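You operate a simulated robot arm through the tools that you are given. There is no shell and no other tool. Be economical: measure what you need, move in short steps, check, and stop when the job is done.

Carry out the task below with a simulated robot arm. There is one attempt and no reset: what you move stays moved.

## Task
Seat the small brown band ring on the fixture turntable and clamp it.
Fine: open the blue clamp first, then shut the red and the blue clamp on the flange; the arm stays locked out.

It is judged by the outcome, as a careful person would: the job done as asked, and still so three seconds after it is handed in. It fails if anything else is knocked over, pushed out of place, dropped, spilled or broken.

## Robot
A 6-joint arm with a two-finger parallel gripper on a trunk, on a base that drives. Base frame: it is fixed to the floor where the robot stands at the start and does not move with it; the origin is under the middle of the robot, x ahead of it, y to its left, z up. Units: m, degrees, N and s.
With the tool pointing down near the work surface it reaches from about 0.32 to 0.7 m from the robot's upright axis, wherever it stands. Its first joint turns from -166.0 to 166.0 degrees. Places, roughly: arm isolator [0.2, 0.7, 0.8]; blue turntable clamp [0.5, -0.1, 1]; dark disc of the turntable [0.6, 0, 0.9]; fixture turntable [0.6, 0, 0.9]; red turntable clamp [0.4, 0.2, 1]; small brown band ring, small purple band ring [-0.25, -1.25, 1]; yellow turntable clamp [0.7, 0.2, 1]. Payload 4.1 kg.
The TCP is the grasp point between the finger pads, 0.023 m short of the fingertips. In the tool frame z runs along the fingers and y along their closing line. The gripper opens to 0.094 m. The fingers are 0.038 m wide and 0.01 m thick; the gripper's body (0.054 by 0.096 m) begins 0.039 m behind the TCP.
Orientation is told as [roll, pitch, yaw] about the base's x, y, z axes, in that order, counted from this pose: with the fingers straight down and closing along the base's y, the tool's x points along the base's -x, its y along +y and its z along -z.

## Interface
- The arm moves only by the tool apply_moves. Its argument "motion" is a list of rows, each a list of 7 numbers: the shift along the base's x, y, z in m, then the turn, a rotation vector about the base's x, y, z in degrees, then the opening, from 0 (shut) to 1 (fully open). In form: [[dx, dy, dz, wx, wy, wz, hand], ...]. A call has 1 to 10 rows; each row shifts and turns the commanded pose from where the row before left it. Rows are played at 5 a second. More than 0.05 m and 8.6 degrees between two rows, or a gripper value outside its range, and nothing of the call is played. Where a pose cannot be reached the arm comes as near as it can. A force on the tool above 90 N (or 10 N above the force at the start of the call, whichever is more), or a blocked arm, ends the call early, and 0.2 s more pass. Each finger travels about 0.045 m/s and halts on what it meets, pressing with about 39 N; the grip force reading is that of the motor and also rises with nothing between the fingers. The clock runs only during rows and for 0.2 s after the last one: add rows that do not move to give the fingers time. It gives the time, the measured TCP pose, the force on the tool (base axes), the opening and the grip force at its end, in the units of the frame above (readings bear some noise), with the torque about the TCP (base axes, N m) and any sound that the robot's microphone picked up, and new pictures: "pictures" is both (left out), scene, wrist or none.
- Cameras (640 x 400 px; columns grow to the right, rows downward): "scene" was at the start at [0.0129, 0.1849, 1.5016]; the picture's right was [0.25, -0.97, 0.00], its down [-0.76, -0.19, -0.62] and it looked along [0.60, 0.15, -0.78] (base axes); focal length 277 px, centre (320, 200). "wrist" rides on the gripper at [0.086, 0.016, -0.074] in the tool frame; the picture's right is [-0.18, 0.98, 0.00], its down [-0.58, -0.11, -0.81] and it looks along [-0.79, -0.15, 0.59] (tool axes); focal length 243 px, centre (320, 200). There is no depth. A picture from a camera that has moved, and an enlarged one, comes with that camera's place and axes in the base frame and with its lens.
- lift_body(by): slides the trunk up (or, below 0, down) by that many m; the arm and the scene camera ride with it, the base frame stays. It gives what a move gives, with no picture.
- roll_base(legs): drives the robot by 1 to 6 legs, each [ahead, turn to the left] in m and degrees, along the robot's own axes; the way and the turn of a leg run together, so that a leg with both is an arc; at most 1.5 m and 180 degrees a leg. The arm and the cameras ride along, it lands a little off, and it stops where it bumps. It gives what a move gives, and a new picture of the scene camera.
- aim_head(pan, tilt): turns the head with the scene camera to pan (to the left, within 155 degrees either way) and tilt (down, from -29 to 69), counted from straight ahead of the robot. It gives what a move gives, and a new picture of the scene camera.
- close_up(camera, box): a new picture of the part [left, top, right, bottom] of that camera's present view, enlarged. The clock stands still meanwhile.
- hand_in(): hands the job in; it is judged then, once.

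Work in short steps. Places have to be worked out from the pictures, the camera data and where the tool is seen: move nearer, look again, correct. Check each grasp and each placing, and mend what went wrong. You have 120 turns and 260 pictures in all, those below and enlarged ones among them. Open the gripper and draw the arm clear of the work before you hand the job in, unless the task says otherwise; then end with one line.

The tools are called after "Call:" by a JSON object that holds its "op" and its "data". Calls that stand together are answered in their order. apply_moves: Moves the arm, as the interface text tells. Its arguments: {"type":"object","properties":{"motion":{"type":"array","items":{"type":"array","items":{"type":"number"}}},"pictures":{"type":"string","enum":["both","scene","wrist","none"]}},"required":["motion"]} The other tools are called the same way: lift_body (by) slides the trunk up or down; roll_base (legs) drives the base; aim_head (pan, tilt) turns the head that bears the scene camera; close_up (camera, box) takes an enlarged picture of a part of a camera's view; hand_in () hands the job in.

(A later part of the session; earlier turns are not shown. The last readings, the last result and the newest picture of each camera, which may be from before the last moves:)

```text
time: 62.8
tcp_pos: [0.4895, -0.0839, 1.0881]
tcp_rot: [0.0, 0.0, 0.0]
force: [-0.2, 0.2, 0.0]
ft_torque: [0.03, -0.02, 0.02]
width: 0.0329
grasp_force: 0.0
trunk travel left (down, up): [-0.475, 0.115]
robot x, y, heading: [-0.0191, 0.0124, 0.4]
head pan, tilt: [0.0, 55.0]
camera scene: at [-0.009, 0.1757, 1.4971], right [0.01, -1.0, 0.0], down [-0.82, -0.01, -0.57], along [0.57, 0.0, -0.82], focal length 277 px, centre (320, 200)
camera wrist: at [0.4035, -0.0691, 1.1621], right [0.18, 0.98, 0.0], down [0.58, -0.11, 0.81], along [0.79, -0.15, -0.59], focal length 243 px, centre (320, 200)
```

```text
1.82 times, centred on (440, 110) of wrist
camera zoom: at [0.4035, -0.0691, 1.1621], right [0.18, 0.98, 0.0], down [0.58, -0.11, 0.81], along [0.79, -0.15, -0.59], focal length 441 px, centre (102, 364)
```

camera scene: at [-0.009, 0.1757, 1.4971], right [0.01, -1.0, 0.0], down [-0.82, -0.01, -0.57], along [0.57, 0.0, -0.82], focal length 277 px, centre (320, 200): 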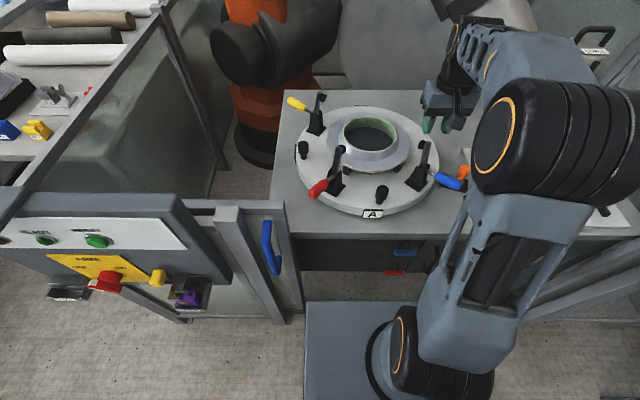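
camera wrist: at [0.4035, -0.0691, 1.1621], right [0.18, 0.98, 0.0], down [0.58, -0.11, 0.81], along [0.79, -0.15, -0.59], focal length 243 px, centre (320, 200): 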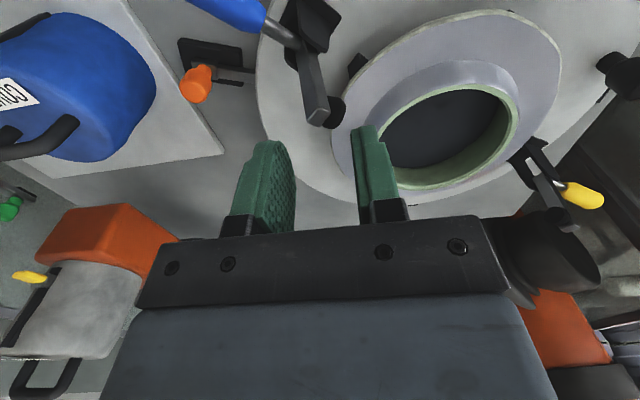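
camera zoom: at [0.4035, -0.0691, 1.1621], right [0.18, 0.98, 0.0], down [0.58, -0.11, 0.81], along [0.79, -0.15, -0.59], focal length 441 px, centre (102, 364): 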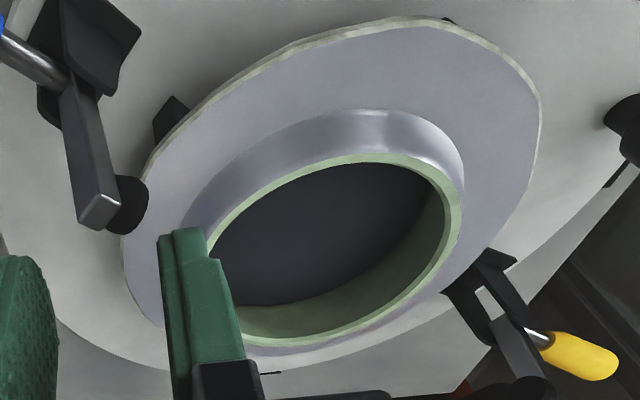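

The ring's levelness is hard to judge from above. I take an oblique wrist view from in front of the turntable.

Call:
{"op": "apply_moves", "data": {"motion": [[-0.04, 0.035, 0, 0, 0, 0, 0.35], [-0.04, 0.035, 0, 0, 0, 0, 0.35], [-0.04, 0.035, 0, 0, 0, 0, 0.35], [0, 0, -0.02, 0, 8, 0, 0.35], [0, 0, -0.02, 0, 8, 0, 0.35], [0, 0, 0, 0, 0, 0, 0.35]], "pictures": "wrist"}}

```text
refused: row 1 steps farther than a row can; nothing moved
```

Call:
{"op": "apply_moves", "data": {"motion": [[-0.03, 0.03, 0, 0, 0, 0, 0.35], [-0.03, 0.03, 0, 0, 0, 0, 0.35], [-0.03, 0.03, 0, 0, 0, 0, 0.35], [-0.02, 0.02, -0.01, 0, -8, 0, 0.35], [0, 0, -0.02, 0, -8, 0, 0.35], [0, 0, 0, 0, 0, 0, 0.35]], "pictures": "wrist"}}

Call:
{"op": "close_up", "data": {"camera": "wrist", "box": [160, 0, 520, 220]}}

```text
time: 64.2
tcp_pos: [0.3809, 0.0281, 1.057]
tcp_rot: [-0.1, -16.0, -0.1]
force: [0.0, -0.2, -1.2]
ft_torque: [0.0, 0.02, 0.06]
width: 0.0329
grasp_force: 0.0
trunk travel left (down, up): [-0.475, 0.115]
robot x, y, heading: [-0.0204, 0.0073, 0.4]
head pan, tilt: [0.0, 55.0]
camera wrist: at [0.2763, 0.0436, 1.1049], right [0.18, 0.98, 0.05], down [0.34, -0.11, 0.94], along [0.92, -0.15, -0.35], focal length 243 px, centre (320, 200)
```

wrist: 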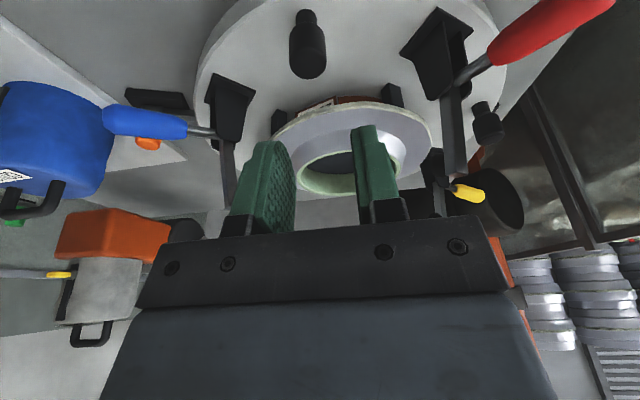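

```text
1.78 times, centred on (340, 110) of wrist
camera zoom: at [0.2763, 0.0436, 1.1049], right [0.18, 0.98, 0.05], down [0.34, -0.11, 0.94], along [0.92, -0.15, -0.35], focal length 431 px, centre (284, 360)
```

zoom: 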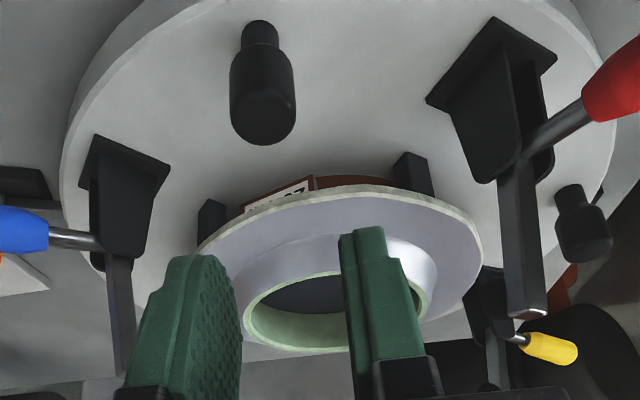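

Opening the fingers clears the view of the band and blocks.

Call:
{"op": "apply_moves", "data": {"motion": [[0, 0.0, -0.02, 0, 0, 0, 1], [0, 0, -0.02, 0, 0, 0, 1], [0, 0, 0, 0, 0, 0, 1], [0, 0, 0, 0, 0, 0, 1]], "pictures": "none"}}

Call:
{"op": "close_up", "data": {"camera": "wrist", "box": [240, 40, 460, 200]}}

```text
time: 65.2
tcp_pos: [0.3802, 0.028, 1.0179]
tcp_rot: [-0.1, -16.0, -0.1]
force: [0.2, -0.1, -0.6]
ft_torque: [-0.01, -0.01, 0.0]
width: 0.0939
grasp_force: 0.1
trunk travel left (down, up): [-0.475, 0.115]
robot x, y, heading: [-0.0232, 0.0107, 0.4]
head pan, tilt: [0.0, 55.0]
```

```text
2.50 times, centred on (350, 120) of wrist
camera zoom: at [0.2772, 0.0431, 1.0653], right [0.18, 0.98, 0.05], down [0.34, -0.11, 0.94], along [0.92, -0.15, -0.35], focal length 606 px, centre (245, 400)
```

zoom: 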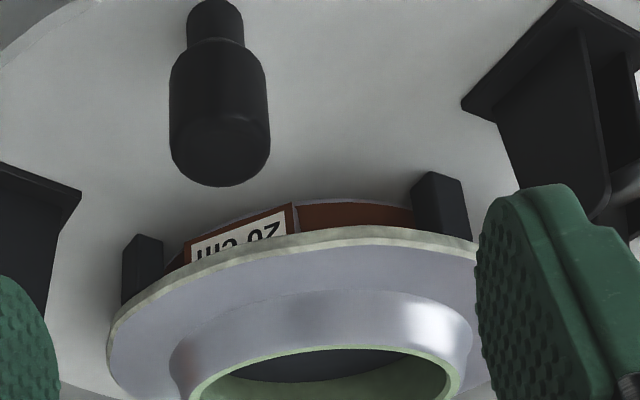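

The projection of a level, seated flange matches this picture within about 1°: it rests on both blocks. Next is the red clamp, with its handle near (0.412, 0.180, 0.948). I hover above it, yawed -35°.

Call:
{"op": "apply_moves", "data": {"motion": [[0, 0, 0.045, 0, 8, 0, 0.7], [0, 0.03, 0.02, 0, 8, 0, 0.7], [0.005, 0.025, 0, 0, 0, -7, 0.7], [0.005, 0.025, 0, 0, 0, -7, 0.7], [0.005, 0.025, 0, 0, 0, -7, 0.7], [0.005, 0.025, 0, 0, 0, -7, 0.7], [0.006, 0.026, 0, 0, 0, -7, 0.7], [0, 0, 0, 0, 0, 0, 0.7]]}}

```text
time: 67.0
tcp_pos: [0.4082, 0.1825, 1.0828]
tcp_rot: [0.0, -0.1, -35.2]
force: [0.1, -0.2, -0.2]
ft_torque: [-0.03, -0.01, -0.02]
width: 0.0657
grasp_force: 0.1
trunk travel left (down, up): [-0.475, 0.115]
robot x, y, heading: [-0.0215, 0.0091, 0.2]
head pan, tilt: [0.0, 55.0]
camera scene: at [-0.0087, 0.1762, 1.497], right [0.01, -1.0, 0.0], down [-0.82, -0.01, -0.57], along [0.57, 0.0, -0.82], focal length 277 px, centre (320, 200)
camera wrist: at [0.3473, 0.2451, 1.1579], right [0.72, 0.7, 0.0], down [0.41, -0.42, 0.81], along [0.56, -0.58, -0.59], focal length 243 px, centre (320, 200)
```

scene: 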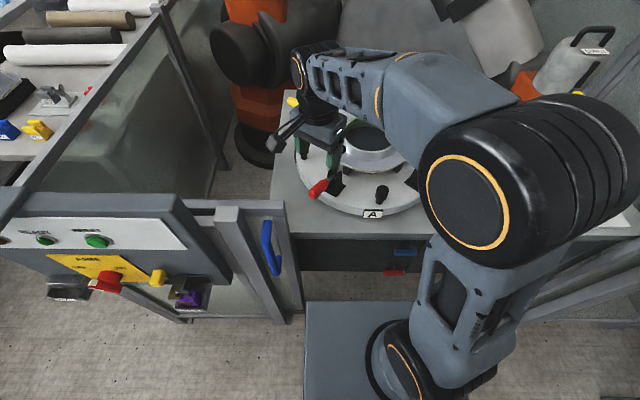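
wrist: 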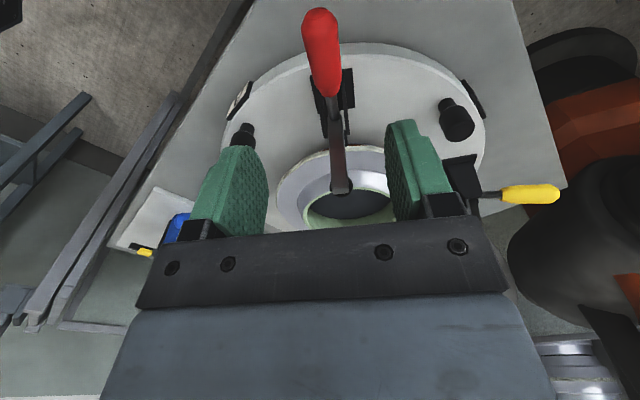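

The handle is right under the TCP. I descend and grip it.

Call:
{"op": "apply_moves", "data": {"motion": [[-0.003, 0.002, -0.045, 0, 0, 0, 0.7], [-0.003, 0.002, -0.045, 0, 0, 0, 0.7], [0, 0, -0.04, 0, 0, 0, 0.7], [0, 0, 0, 0, 0, 0, 0.4], [0, 0, 0, 0, 0, 0, 0.2], [0, 0, 0, 0, 0, 0, 0.15], [0, 0, 0, 0, 0, 0, 0.15]]}}

```text
time: 68.5
tcp_pos: [0.4013, 0.1902, 0.9539]
tcp_rot: [-0.1, 0.1, -35.0]
force: [3.9, 4.9, -2.3]
ft_torque: [0.28, -0.05, 0.56]
width: 0.0285
grasp_force: 44.6
trunk travel left (down, up): [-0.475, 0.115]
robot x, y, heading: [-0.0209, 0.0122, 0.6]
head pan, tilt: [0.0, 55.0]
camera scene: at [-0.0081, 0.1767, 1.4969], right [0.01, -1.0, 0.0], down [-0.82, -0.01, -0.57], along [0.57, 0.0, -0.82], focal length 277 px, centre (320, 200)
camera wrist: at [0.3392, 0.2513, 1.0289], right [0.71, 0.7, 0.0], down [0.41, -0.42, 0.81], along [0.56, -0.58, -0.59], focal length 243 px, centre (320, 200)
```

scene: 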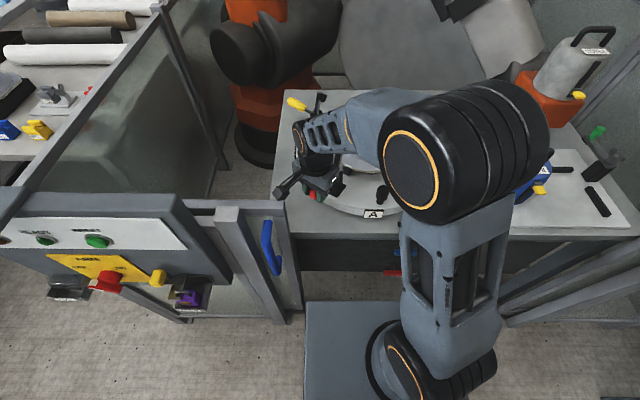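
wrist: 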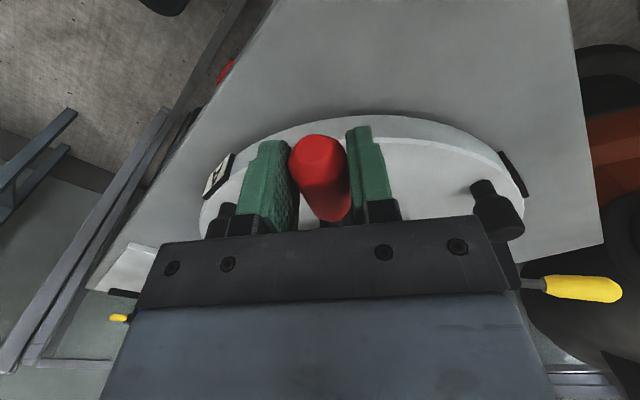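

Gripped. I raise the handle on its arc: radius about 0.079, pivot z about 0.948. First half now.

Call:
{"op": "apply_moves", "data": {"motion": [[0.0017, -0.0012, 0.0136, 0, 0, 0, 0.15], [0.0037, -0.0026, 0.013, 0, 0, 0, 0.15], [0.0055, -0.0039, 0.0121, 0, 0, 0, 0.15], [0.0071, -0.005, 0.0107, 0, 0, 0, 0.15]], "pictures": "wrist"}}

```text
time: 69.5
tcp_pos: [0.4179, 0.1763, 1.0022]
tcp_rot: [-0.1, 0.1, -35.1]
force: [-2.5, 19.9, -7.7]
ft_torque: [1.32, 0.71, 0.61]
width: 0.0284
grasp_force: 45.3
trunk travel left (down, up): [-0.475, 0.115]
robot x, y, heading: [-0.0181, 0.011, 0.9]
head pan, tilt: [0.0, 55.0]
camera wrist: at [0.3564, 0.2395, 1.077], right [0.72, 0.7, 0.0], down [0.41, -0.42, 0.81], along [0.56, -0.58, -0.59], focal length 243 px, centre (320, 200)
```

wrist: 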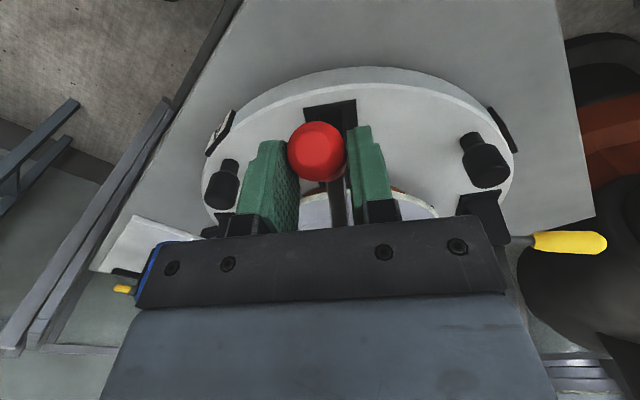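

There's sideways force (about 15 N), so my arc plane is a little off. I correct sideways while continuing.

Call:
{"op": "apply_moves", "data": {"motion": [[0.0023, 0.0032, 0, 0, 0, 0, 0.15], [0.0099, -0.0044, 0.009, 0, 0, 0, 0.15], [0.0109, -0.0055, 0.0071, 0, 0, 0, 0.15]], "pictures": "wrist"}}

```text
time: 70.3
tcp_pos: [0.4387, 0.167, 1.0201]
tcp_rot: [-0.3, 0.0, -35.2]
force: [-21.5, 1.0, 4.6]
ft_torque: [0.2, 1.51, -0.2]
width: 0.0283
grasp_force: 44.9
trunk travel left (down, up): [-0.475, 0.115]
robot x, y, heading: [-0.0209, 0.0124, 0.1]
head pan, tilt: [0.0, 55.0]
camera wrist: at [0.3775, 0.2289, 1.0948], right [0.72, 0.7, 0.0], down [0.41, -0.42, 0.81], along [0.56, -0.58, -0.59], focal length 243 px, centre (320, 200)
```

wrist: 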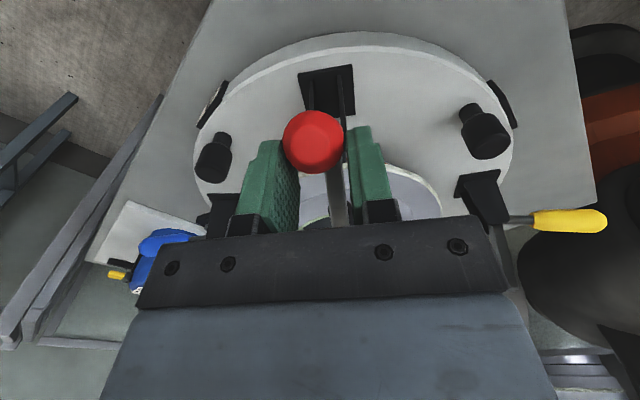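

Call:
{"op": "apply_moves", "data": {"motion": [[0.0087, -0.0099, 0.0049, 0, 0, 0, 0.15], [0.011, -0.0078, 0.0027, 0, 0, 0, 0.15]], "pictures": "wrist"}}

Call:
{"op": "close_up", "data": {"camera": "scene", "box": [270, 80, 430, 220]}}

```text
time: 71.0
tcp_pos: [0.4612, 0.1511, 1.0259]
tcp_rot: [0.0, -0.1, -35.2]
force: [-10.5, 4.1, 8.6]
ft_torque: [0.04, 0.81, -0.24]
width: 0.0285
grasp_force: 40.4
trunk travel left (down, up): [-0.475, 0.115]
robot x, y, heading: [-0.02, 0.0105, 0.2]
head pan, tilt: [0.0, 55.0]
camera wrist: at [0.3999, 0.2123, 1.1014], right [0.72, 0.7, 0.0], down [0.41, -0.42, 0.81], along [0.56, -0.58, -0.59], focal length 243 px, centre (320, 200)
```

wrist: 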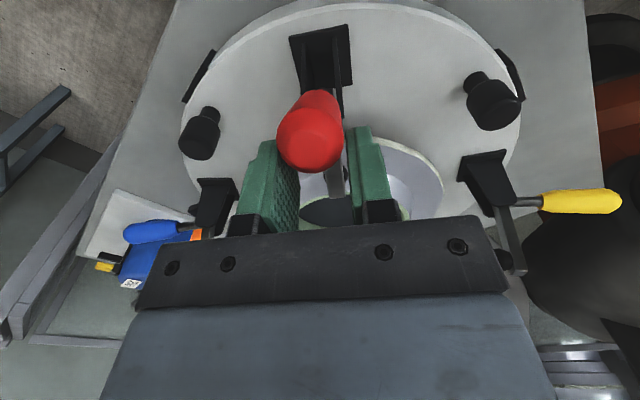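

```text
2.86 times, centred on (350, 150) of scene
camera zoom: at [-0.0105, 0.1764, 1.4971], right [0.01, -1.0, 0.0], down [-0.82, -0.01, -0.57], along [0.57, 0.0, -0.82], focal length 791 px, centre (234, 343)
```

zoom: 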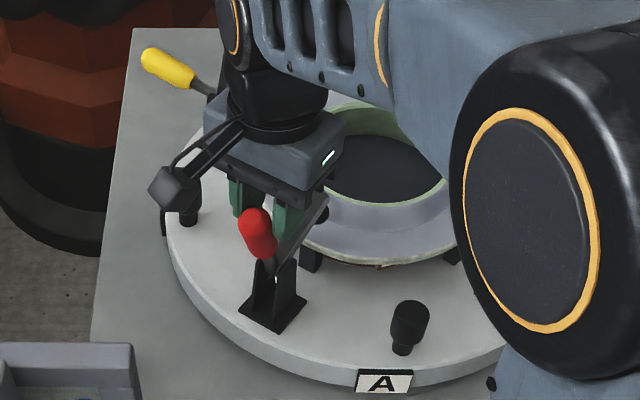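

Almost there: the arm is coming down on the flange. I continue the push inward.

Call:
{"op": "apply_moves", "data": {"motion": [[0.009, -0.0064, 0.001, 0, 0, 0, 0.15], [0.008, -0.0057, 0.0, 0, 0, 0, 0.15]], "pictures": "wrist"}}

Call:
{"op": "close_up", "data": {"camera": "scene", "box": [270, 80, 430, 220]}}

```text
time: 71.5
tcp_pos: [0.4804, 0.137, 1.0275]
tcp_rot: [0.1, -0.3, -35.1]
force: [1.7, -3.4, 6.0]
ft_torque: [-0.09, -0.07, -0.04]
width: 0.0234
grasp_force: 29.9
trunk travel left (down, up): [-0.475, 0.115]
robot x, y, heading: [-0.0184, 0.0096, 0.3]
head pan, tilt: [0.0, 55.0]
camera wrist: at [0.4189, 0.1987, 1.1011], right [0.72, 0.7, 0.0], down [0.41, -0.42, 0.81], along [0.56, -0.58, -0.59], focal length 243 px, centre (320, 200)
```

wrist: 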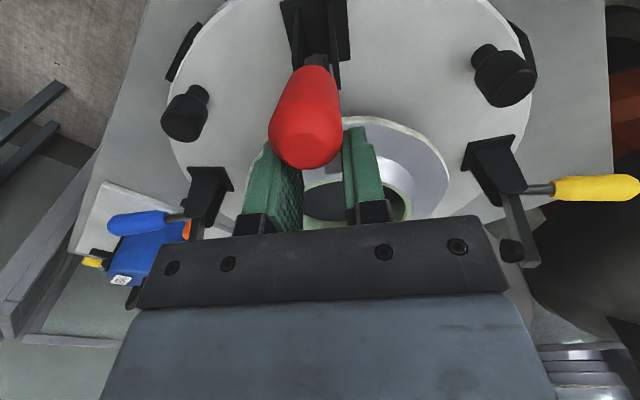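

```text
2.86 times, centred on (350, 150) of scene
camera zoom: at [-0.0087, 0.1756, 1.497], right [0.01, -1.0, 0.0], down [-0.82, 0.0, -0.57], along [0.57, 0.0, -0.82], focal length 791 px, centre (234, 343)
```

zoom: 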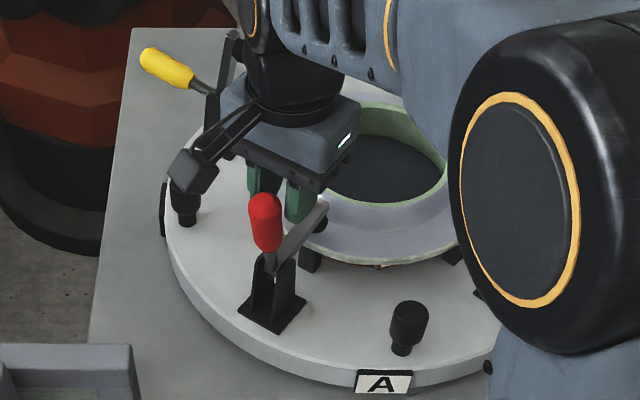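

The handle slid back out of the pads near the end. I open, lift off, and see how far it closed.

Call:
{"op": "apply_moves", "data": {"motion": [[0, 0, 0, 0, 0, 0, 0.6], [0, 0, 0, 0, 0, 0, 0.6], [0, 0, 0.04, 0, 0, 0, 0.6], [0, 0, 0.05, 0, 0, 0, 0.6], [-0.01, 0.0, 0.04, 0, 0, 0, 0.6], [-0.04, 0.03, 0, 0, 0, 0, 0.6], [-0.04, 0.03, 0, 0, 0, 0, 0.6]]}}

Call:
{"op": "close_up", "data": {"camera": "scene", "box": [270, 80, 430, 220]}}

Call:
{"op": "close_up", "data": {"camera": "wrist", "box": [160, 0, 520, 220]}}

```text
time: 73.2
tcp_pos: [0.3907, 0.2003, 1.155]
tcp_rot: [-0.1, 0.0, -35.0]
force: [-0.2, -0.8, 0.3]
ft_torque: [0.0, -0.01, -0.03]
width: 0.0562
grasp_force: 0.0
trunk travel left (down, up): [-0.475, 0.115]
robot x, y, heading: [-0.0173, 0.0126, 0.3]
head pan, tilt: [0.0, 55.0]
camera scene: at [-0.0092, 0.1764, 1.497], right [0.01, -1.0, 0.0], down [-0.82, -0.01, -0.57], along [0.57, 0.0, -0.82], focal length 277 px, centre (320, 200)
camera wrist: at [0.3289, 0.2613, 1.2304], right [0.72, 0.7, 0.0], down [0.41, -0.42, 0.81], along [0.56, -0.58, -0.59], focal length 243 px, centre (320, 200)
```

scene: 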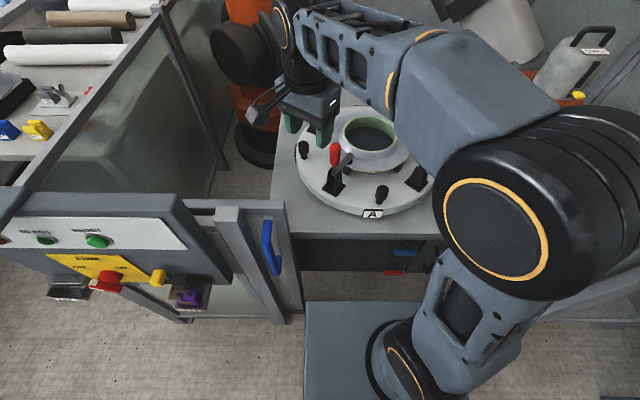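
wrist: 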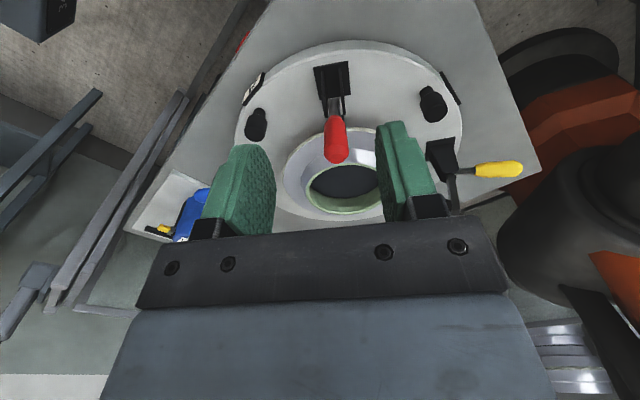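

```text
2.86 times, centred on (350, 150) of scene
camera zoom: at [-0.0092, 0.1764, 1.497], right [0.01, -1.0, 0.0], down [-0.82, -0.01, -0.57], along [0.57, 0.0, -0.82], focal length 791 px, centre (234, 343)
```

zoom: 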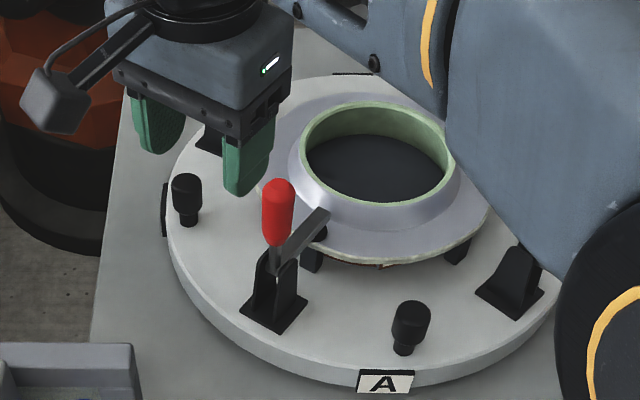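

```text
1.78 times, centred on (340, 110) of wrist
camera zoom: at [0.3289, 0.2613, 1.2304], right [0.72, 0.7, 0.0], down [0.41, -0.42, 0.81], along [0.56, -0.58, -0.59], focal length 431 px, centre (284, 360)
```

zoom: 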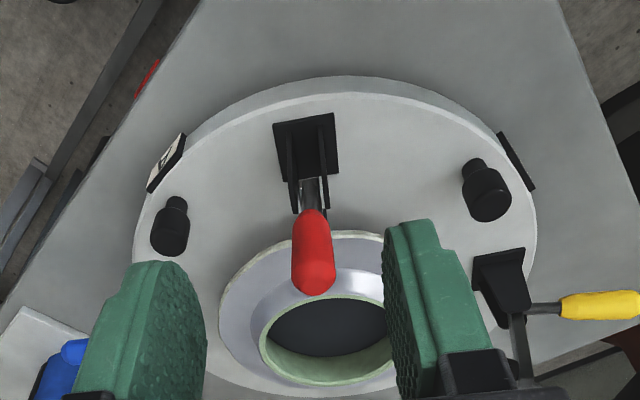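

Call:
{"op": "close_up", "data": {"camera": "scene", "box": [325, 135, 375, 175]}}

```text
10.00 times, centred on (350, 155) of scene
camera zoom: at [-0.0092, 0.1764, 1.497], right [0.01, -1.0, 0.0], down [-0.82, -0.01, -0.57], along [0.57, 0.0, -0.82], focal length 2769 px, centre (20, 650)
```

zoom: 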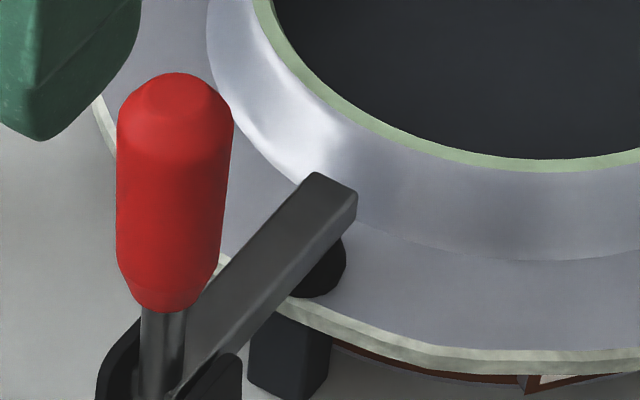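

The red pad sits on the flange, arm level and handle upright: shut. Now I move over to the open blue handle near (0.435, -0.153, 0.95), yaw +46°.

Call:
{"op": "apply_moves", "data": {"motion": [[0.0044, -0.0354, 0, 0, 0, 8.07, 0.7], [0.0044, -0.0354, 0, 0, 0, 8.07, 0.7], [0.0044, -0.0354, 0, 0, 0, 8.07, 0.7], [0.0044, -0.0354, 0, 0, 0, 8.07, 0.7], [0.0044, -0.0354, 0, 0, 0, 8.07, 0.7], [0.0044, -0.0354, 0, 0, 0, 8.07, 0.7], [0.0044, -0.0354, 0, 0, 0, 8.07, 0.7], [0.0044, -0.0354, 0, 0, 0, 8.07, 0.7], [0.0044, -0.0354, 0, 0, 0, 8.07, 0.7], [0.0044, -0.0354, 0, 0, 0, 8.07, 0.7]]}}

```text
time: 75.3
tcp_pos: [0.4348, -0.1565, 1.1559]
tcp_rot: [-0.1, 0.0, 45.7]
force: [0.3, 0.5, 0.2]
ft_torque: [-0.01, 0.0, 0.02]
width: 0.0659
grasp_force: 0.1
trunk travel left (down, up): [-0.475, 0.115]
robot x, y, heading: [-0.0188, 0.0121, 0.5]
head pan, tilt: [0.0, 55.0]
camera scene: at [-0.0086, 0.1757, 1.4971], right [0.01, -1.0, 0.0], down [-0.82, -0.01, -0.57], along [0.57, 0.0, -0.82], focal length 277 px, centre (320, 200)
camera wrist: at [0.3626, -0.2087, 1.2316], right [-0.58, 0.82, 0.0], down [0.48, 0.34, 0.81], along [0.66, 0.46, -0.59], focal length 243 px, centre (320, 200)
```

scene: 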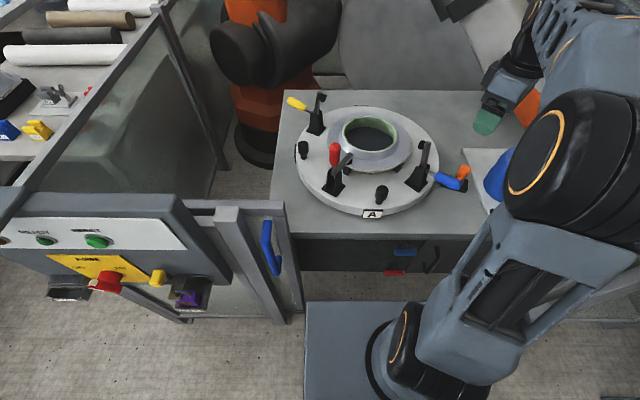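
wrist: 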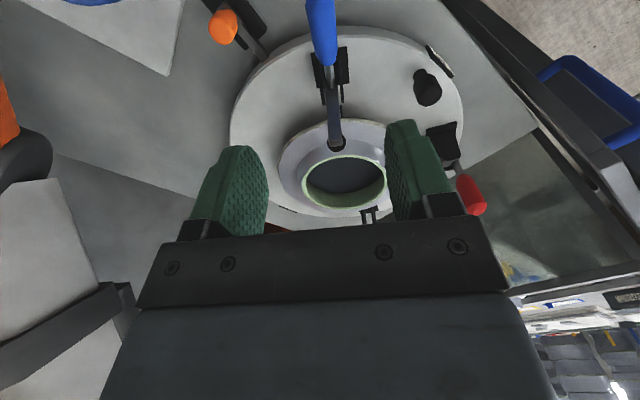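

Handle direction fits about 229°. I trim the yaw by 3°, descend and grip.

Call:
{"op": "apply_moves", "data": {"motion": [[0.003, -0.0025, -0.041, 0, 0, 3, 0.7], [0, 0, -0.041, 0, 0, 0, 0.7], [0, 0, -0.041, 0, 0, 0, 0.7], [0, 0, -0.041, 0, 0, 0, 0.7], [0, 0, -0.039, 0, 0, 0, 0.7], [0, 0, 0, 0, 0, 0, 0.4], [0, 0, 0, 0, 0, 0, 0.2], [0, 0, 0, 0, 0, 0, 0.15], [0, 0, 0, 0, 0, 0, 0.15]]}}

```text
time: 77.3
tcp_pos: [0.4347, -0.1573, 0.9514]
tcp_rot: [0.0, 0.0, 48.6]
force: [-2.2, 1.4, -5.4]
ft_torque: [-0.44, 0.05, -1.59]
width: 0.0301
grasp_force: 45.2
trunk travel left (down, up): [-0.475, 0.115]
robot x, y, heading: [-0.0195, 0.0127, 0.3]
head pan, tilt: [0.0, 55.0]
camera scene: at [-0.0087, 0.1762, 1.4969], right [0.01, -1.0, 0.0], down [-0.82, -0.01, -0.57], along [0.57, 0.0, -0.82], focal length 277 px, centre (320, 200)
camera wrist: at [0.3653, -0.213, 1.0275], right [-0.61, 0.79, 0.0], down [0.47, 0.36, 0.81], along [0.64, 0.49, -0.59], focal length 243 px, centre (320, 200)
```

scene: 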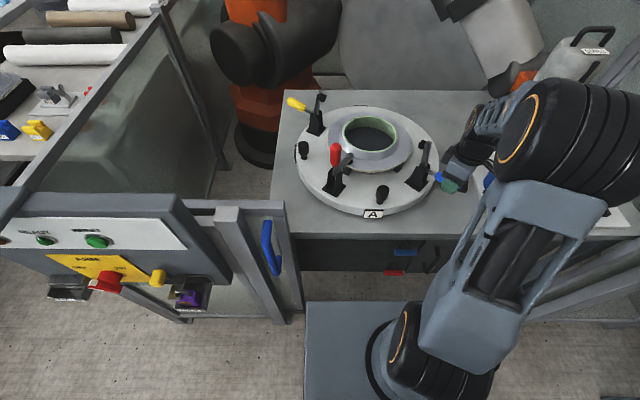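
wrist: 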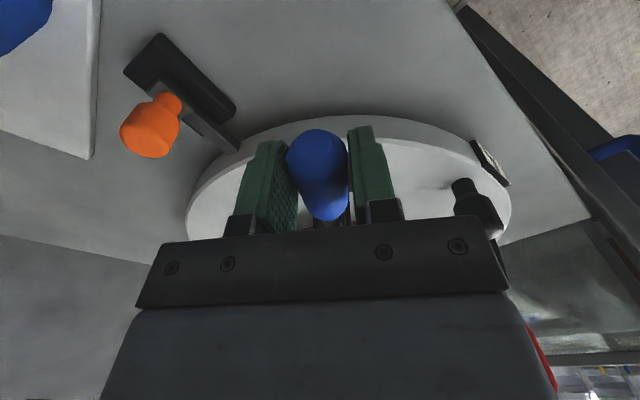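

Gripped; the torque shows my yaw trim was the wrong way, so I undo it while raising the handle along its arc.

Call:
{"op": "apply_moves", "data": {"motion": [[0, 0, 0, 0, 0, -3.5, 0.15], [0.0015, 0.0015, 0.0134, 0, 0, 0, 0.15], [0.0031, 0.0032, 0.0128, 0, 0, 0, 0.15], [0.0046, 0.0047, 0.0119, 0, 0, 0, 0.15], [0.006, 0.0062, 0.0105, 0, 0, 0, 0.15]], "pictures": "wrist"}}

```text
time: 78.5
tcp_pos: [0.4488, -0.1427, 1.0035]
tcp_rot: [-0.1, -0.1, 45.2]
force: [-7.2, -5.1, -9.3]
ft_torque: [-0.37, 1.27, 0.61]
width: 0.028
grasp_force: 45.1
trunk travel left (down, up): [-0.475, 0.115]
robot x, y, heading: [-0.0186, 0.0123, 0.3]
head pan, tilt: [0.0, 55.0]
camera wrist: at [0.3768, -0.1942, 1.0779], right [-0.57, 0.82, 0.0], down [0.49, 0.34, 0.81], along [0.66, 0.46, -0.59], focal length 243 px, centre (320, 200)
```

wrist: 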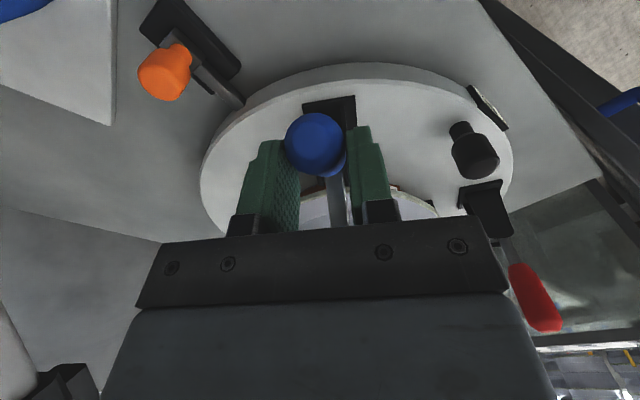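

Forces are low and purely radial. I continue the arc.

Call:
{"op": "apply_moves", "data": {"motion": [[0.0071, 0.0073, 0.0088, 0, 0, 0, 0.15], [0.008, 0.0083, 0.0069, 0, 0, 0, 0.15], [0.0087, 0.009, 0.0048, 0, 0, 0, 0.15], [0.0092, 0.0095, 0.0026, 0, 0, 0, 0.15]], "pictures": "wrist"}}

Call:
{"op": "close_up", "data": {"camera": "scene", "box": [310, 80, 470, 220]}}

```text
time: 79.5
tcp_pos: [0.4827, -0.1094, 1.0259]
tcp_rot: [-0.3, -0.1, 45.1]
force: [-13.6, -13.4, 15.2]
ft_torque: [-0.98, 1.24, 0.07]
width: 0.0278
grasp_force: 44.7
trunk travel left (down, up): [-0.475, 0.115]
robot x, y, heading: [-0.0167, 0.0084, 0.2]
head pan, tilt: [0.0, 55.0]
camera wrist: at [0.4098, -0.1602, 1.102], right [-0.57, 0.82, -0.01], down [0.48, 0.34, 0.81], along [0.67, 0.46, -0.59], focal length 243 px, centre (320, 200)
```

wrist: 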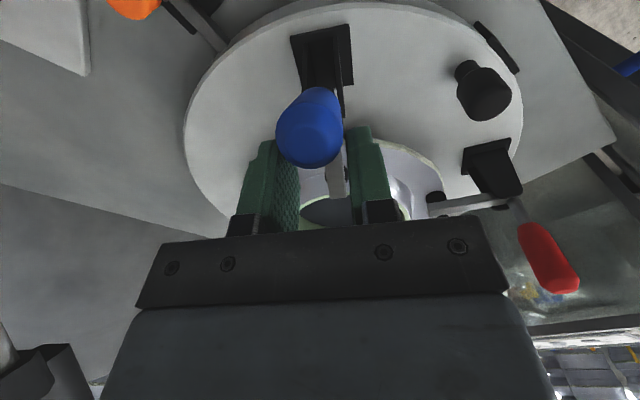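

```text
2.86 times, centred on (390, 150) of scene
camera zoom: at [-0.0117, 0.1745, 1.4975], right [0.01, -1.0, 0.0], down [-0.82, 0.0, -0.58], along [0.58, 0.0, -0.82], focal length 791 px, centre (120, 343)
```

zoom: 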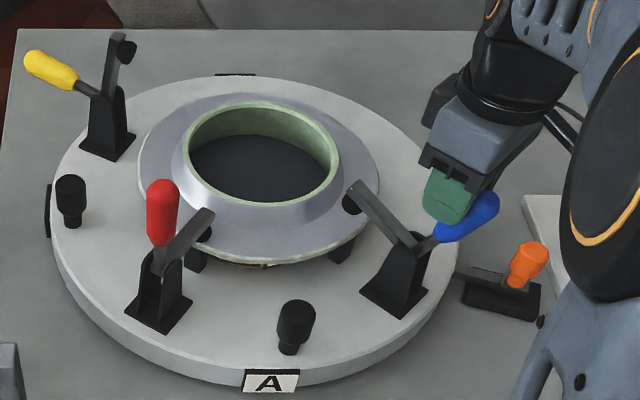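

The handle lags the TCP, as red did. I push further inward until it snaps.

Call:
{"op": "apply_moves", "data": {"motion": [[0.007, 0.0073, 0.0, 0, 0, 0, 0.15], [0.006, 0.0062, 0.0, 0, 0, 0, 0.15], [0.005, 0.005, 0, 0, 0, 0, 0.15]], "pictures": "wrist"}}

Call:
{"op": "close_up", "data": {"camera": "scene", "box": [310, 80, 470, 220]}}

```text
time: 80.3
tcp_pos: [0.5016, -0.0888, 1.0232]
tcp_rot: [-0.1, 0.0, 45.1]
force: [0.6, 1.4, -0.4]
ft_torque: [0.0, 0.0, -0.03]
width: 0.0142
grasp_force: 0.0
trunk travel left (down, up): [-0.475, 0.115]
robot x, y, heading: [-0.0151, 0.0112, 0.7]
head pan, tilt: [0.0, 55.0]
camera wrist: at [0.4298, -0.1401, 1.0989], right [-0.57, 0.82, 0.0], down [0.49, 0.34, 0.81], along [0.67, 0.46, -0.59], focal length 243 px, centre (320, 200)
```

wrist: 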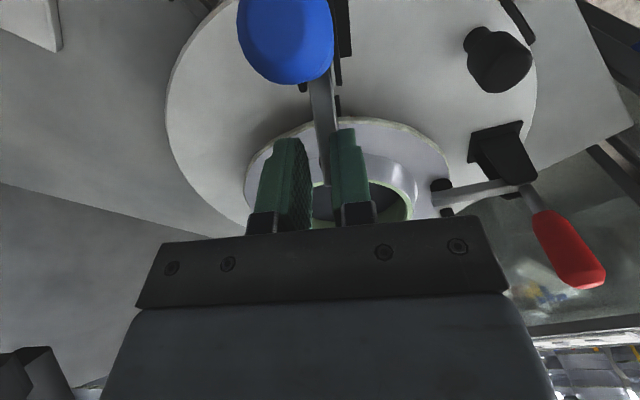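

```text
2.86 times, centred on (390, 150) of scene
camera zoom: at [-0.0085, 0.1762, 1.4968], right [0.01, -1.0, 0.0], down [-0.82, -0.01, -0.57], along [0.57, 0.0, -0.82], focal length 791 px, centre (120, 343)
```

zoom: 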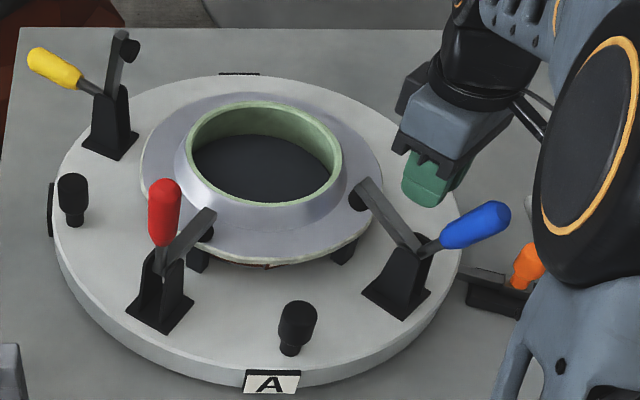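

The pads slipped off the handle with the arm half shut. I lift over, come down outside the handle with the fingers nearly closed, and push inward.

Call:
{"op": "apply_moves", "data": {"motion": [[0, 0, 0.045, 0, 0, 0, 0.2], [0, 0, 0.04, 0, 0, 0, 0.2], [-0.031, -0.031, 0, 0, 0, 0, 0.2], [-0.031, -0.031, 0, 0, 0, 0, 0.2], [-0.031, -0.032, 0, 0, 0, 0, 0.2], [0, 0, -0.045, 0, 0, 0, 0.2], [0, 0, -0.045, 0, 0, 0, 0.2], [0, 0, -0.03, 0, 0, 0, 0.2], [0, 0, 0, 0, 0, 0, 0.2]]}}

Call:
{"op": "close_up", "data": {"camera": "scene", "box": [350, 100, 490, 220]}}

```text
time: 82.3
tcp_pos: [0.4096, -0.183, 0.9893]
tcp_rot: [-0.1, 0.0, 45.2]
force: [-0.2, 0.0, -0.1]
ft_torque: [0.02, 0.02, 0.01]
width: 0.0189
grasp_force: 0.0
trunk travel left (down, up): [-0.475, 0.115]
robot x, y, heading: [-0.022, 0.0124, 0.5]
head pan, tilt: [0.0, 55.0]
camera scene: at [-0.0087, 0.1759, 1.4971], right [0.01, -1.0, 0.0], down [-0.82, -0.01, -0.57], along [0.57, 0.0, -0.82], focal length 277 px, centre (320, 200)
camera wrist: at [0.3376, -0.2334, 1.0648], right [-0.57, 0.82, 0.0], down [0.49, 0.34, 0.81], along [0.66, 0.46, -0.59], focal length 243 px, centre (320, 200)
```

scene: 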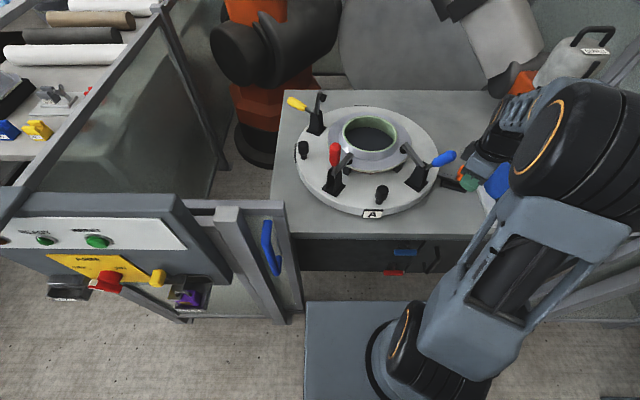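
wrist: 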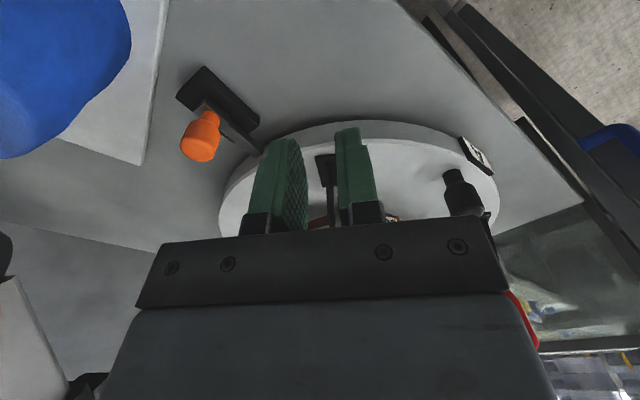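

```text
3.33 times, centred on (420, 160) of scene
camera zoom: at [-0.0087, 0.1759, 1.4971], right [0.01, -1.0, 0.0], down [-0.82, -0.01, -0.57], along [0.57, 0.0, -0.82], focal length 923 px, centre (-13, 333)
```

zoom: 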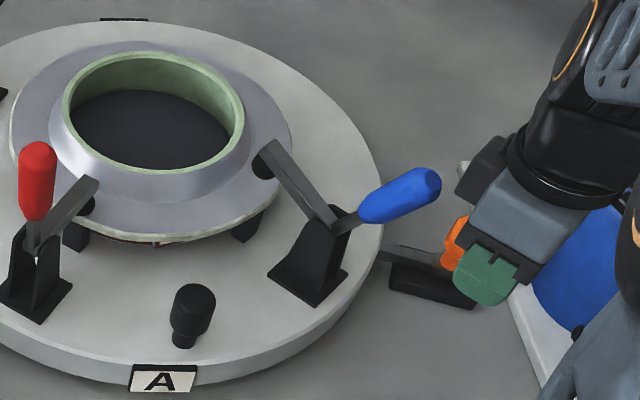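

I push inward along the clamp's radial line, rising slightly as the handle comes up.

Call:
{"op": "apply_moves", "data": {"motion": [[0.0104, 0.0108, 0, 0, 0, 0, 0.2], [0.0104, 0.0108, 0, 0, 0, 0, 0.2], [0.0104, 0.0108, 0.003, 0, 0, 0, 0.2]], "pictures": "wrist"}}

Call:
{"op": "close_up", "data": {"camera": "scene", "box": [350, 100, 490, 220]}}

```text
time: 83.2
tcp_pos: [0.4405, -0.151, 0.9927]
tcp_rot: [-0.2, 0.1, 45.1]
force: [0.3, 0.3, 0.2]
ft_torque: [0.01, 0.03, 0.01]
width: 0.0189
grasp_force: 0.1
trunk travel left (down, up): [-0.475, 0.115]
robot x, y, heading: [-0.0193, 0.009, 0.5]
head pan, tilt: [0.0, 55.0]
camera wrist: at [0.3686, -0.202, 1.0678], right [-0.57, 0.82, 0.0], down [0.49, 0.34, 0.81], along [0.66, 0.46, -0.59], focal length 243 px, centre (320, 200)
```

wrist: 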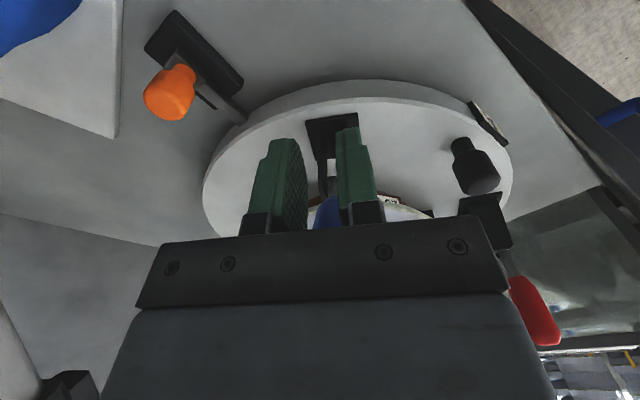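

```text
3.33 times, centred on (420, 160) of scene
camera zoom: at [-0.0084, 0.1761, 1.497], right [0.01, -1.0, 0.0], down [-0.82, -0.01, -0.57], along [0.57, 0.0, -0.82], focal length 923 px, centre (-13, 333)
```

zoom: 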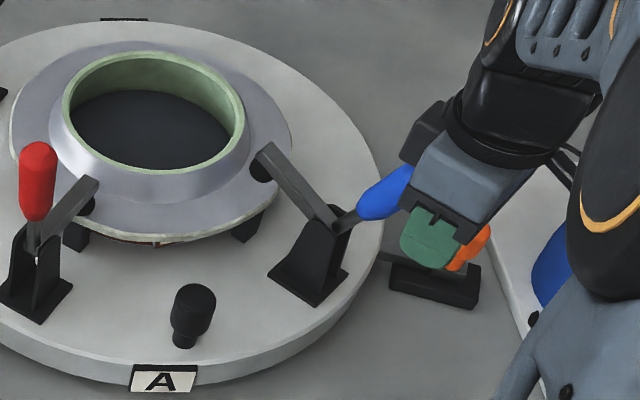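

Call:
{"op": "apply_moves", "data": {"motion": [[0.0056, 0.0058, 0.001, 0, 0, 0, 0.2], [0.0056, 0.0058, 0.001, 0, 0, 0, 0.2], [0.0056, 0.0058, 0.002, 0, 0, 0, 0.2]], "pictures": "wrist"}}

Call:
{"op": "close_up", "data": {"camera": "scene", "box": [350, 100, 490, 220]}}

```text
time: 84.0
tcp_pos: [0.4567, -0.1326, 0.9972]
tcp_rot: [-0.2, -0.1, 45.1]
force: [0.7, 0.8, 2.3]
ft_torque: [0.09, 0.01, -0.06]
width: 0.0191
grasp_force: 0.0
trunk travel left (down, up): [-0.475, 0.115]
robot x, y, heading: [-0.0191, 0.01, 0.3]
head pan, tilt: [0.0, 55.0]
camera wrist: at [0.3849, -0.1843, 1.072], right [-0.57, 0.82, 0.0], down [0.49, 0.34, 0.81], along [0.67, 0.46, -0.59], focal length 243 px, centre (320, 200)
```

wrist: 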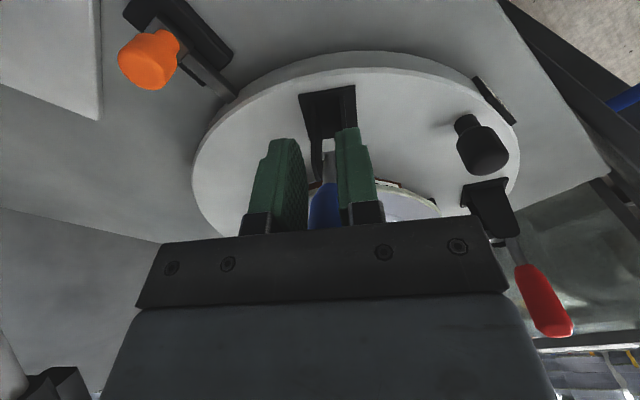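

```text
3.33 times, centred on (420, 160) of scene
camera zoom: at [-0.0089, 0.176, 1.4971], right [0.01, -1.0, 0.0], down [-0.82, -0.01, -0.57], along [0.57, 0.0, -0.82], focal length 923 px, centre (-13, 333)
```

zoom: 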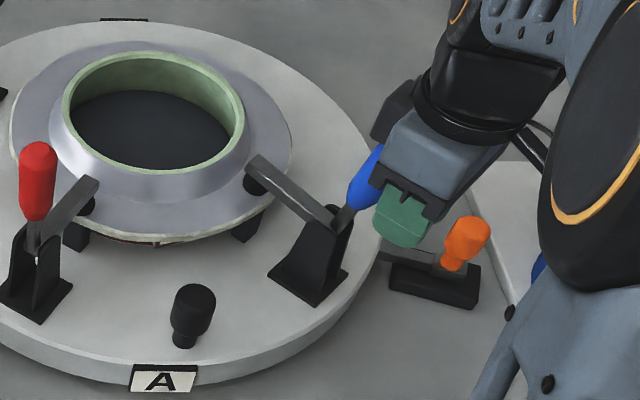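

The handle is rising and the arm has come down to the flange. I keep pushing until it resists.

Call:
{"op": "apply_moves", "data": {"motion": [[0.0045, 0.0046, 0.002, 0, 0, 0, 0.2], [0.0045, 0.0046, 0.002, 0, 0, 0, 0.2]], "pictures": "none"}}

Call:
{"op": "close_up", "data": {"camera": "scene", "box": [350, 100, 490, 220]}}

```text
time: 84.5
tcp_pos: [0.4654, -0.1236, 1.001]
tcp_rot: [-0.1, 0.1, 45.0]
force: [0.6, 0.0, 0.8]
ft_torque: [0.01, 0.01, 0.05]
width: 0.0187
grasp_force: 0.0
trunk travel left (down, up): [-0.475, 0.115]
robot x, y, heading: [-0.0178, 0.0116, 0.3]
head pan, tilt: [0.0, 55.0]
```

```text
3.33 times, centred on (420, 160) of scene
camera zoom: at [-0.0087, 0.1762, 1.497], right [0.01, -1.0, 0.0], down [-0.82, -0.01, -0.57], along [0.57, 0.0, -0.82], focal length 923 px, centre (-13, 333)
```

zoom: 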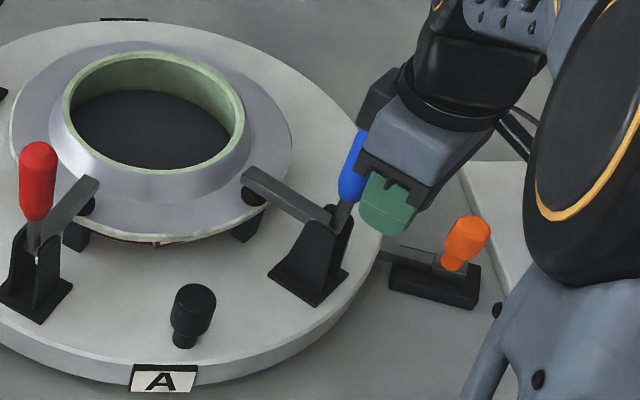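

Call:
{"op": "apply_moves", "data": {"motion": [[0.004, 0.004, 0, 0, 0, 0, 0.2], [0.004, 0.004, 0, 0, 0, 0, 0.2]], "pictures": "none"}}

```text
time: 85.2
tcp_pos: [0.4681, -0.1222, 1.0013]
tcp_rot: [0.0, 0.0, 44.8]
force: [-22.3, -23.4, -0.5]
ft_torque: [0.47, -0.45, -0.33]
width: 0.0193
grasp_force: 0.5
trunk travel left (down, up): [-0.475, 0.115]
robot x, y, heading: [-0.017, 0.0101, 0.3]
head pan, tilt: [0.0, 55.0]
```

Firm resistance (32 N): the blue clamp is at its end stop. I back off outward, lift away and inspect.

Call:
{"op": "apply_moves", "data": {"motion": [[-0.015, -0.0155, 0, 0, 0, 0, 0.2], [-0.02, -0.02, 0, 0, 0, 0, 0.2], [-0.01, -0.01, 0.045, 0, 0, 0, 0.2], [0, 0, 0.05, 0, 0, 0, 0.4], [0, 0, 0.05, 0, 0, 0, 0.4]]}}

Call:
{"op": "close_up", "data": {"camera": "scene", "box": [280, 80, 480, 220]}}

Call:
{"op": "close_up", "data": {"camera": "scene", "box": [380, 135, 440, 185]}}

```text
time: 86.3
tcp_pos: [0.427, -0.1634, 1.1474]
tcp_rot: [-0.1, 0.1, 45.2]
force: [-0.3, 1.2, -0.1]
ft_torque: [0.02, 0.0, 0.0]
width: 0.0375
grasp_force: 0.1
trunk travel left (down, up): [-0.475, 0.115]
robot x, y, heading: [-0.0196, 0.0108, 0.5]
head pan, tilt: [0.0, 55.0]
camera scene: at [-0.0088, 0.176, 1.497], right [0.01, -1.0, 0.0], down [-0.82, -0.01, -0.57], along [0.57, 0.0, -0.82], focal length 277 px, centre (320, 200)
camera wrist: at [0.3549, -0.2138, 1.2223], right [-0.57, 0.82, 0.0], down [0.49, 0.34, 0.81], along [0.66, 0.46, -0.59], focal length 243 px, centre (320, 200)
```

scene: 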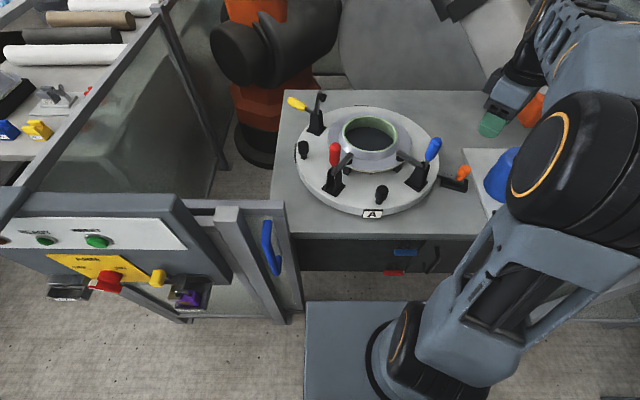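
wrist: 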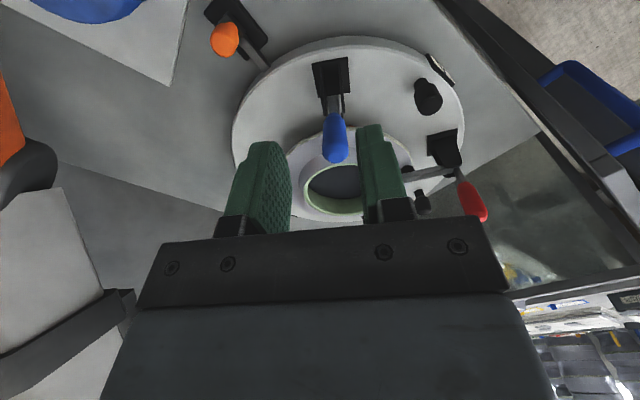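

```text
2.86 times, centred on (380, 150) of scene
camera zoom: at [-0.0088, 0.176, 1.497], right [0.01, -1.0, 0.0], down [-0.82, -0.01, -0.57], along [0.57, 0.0, -0.82], focal length 791 px, centre (149, 343)
```

zoom: 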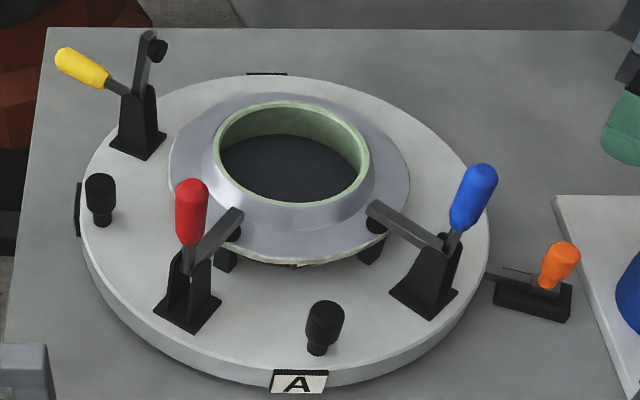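

```text
8.00 times, centred on (410, 160) of scene
camera zoom: at [-0.0088, 0.176, 1.497], right [0.01, -1.0, 0.0], down [-0.82, -0.01, -0.57], along [0.57, 0.0, -0.82], focal length 2215 px, centre (-400, 520)
```

zoom: 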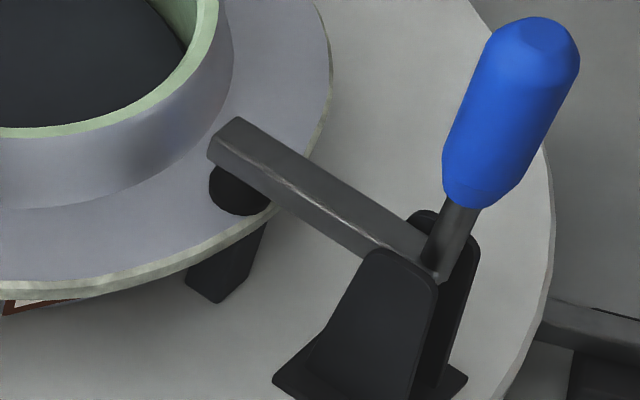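

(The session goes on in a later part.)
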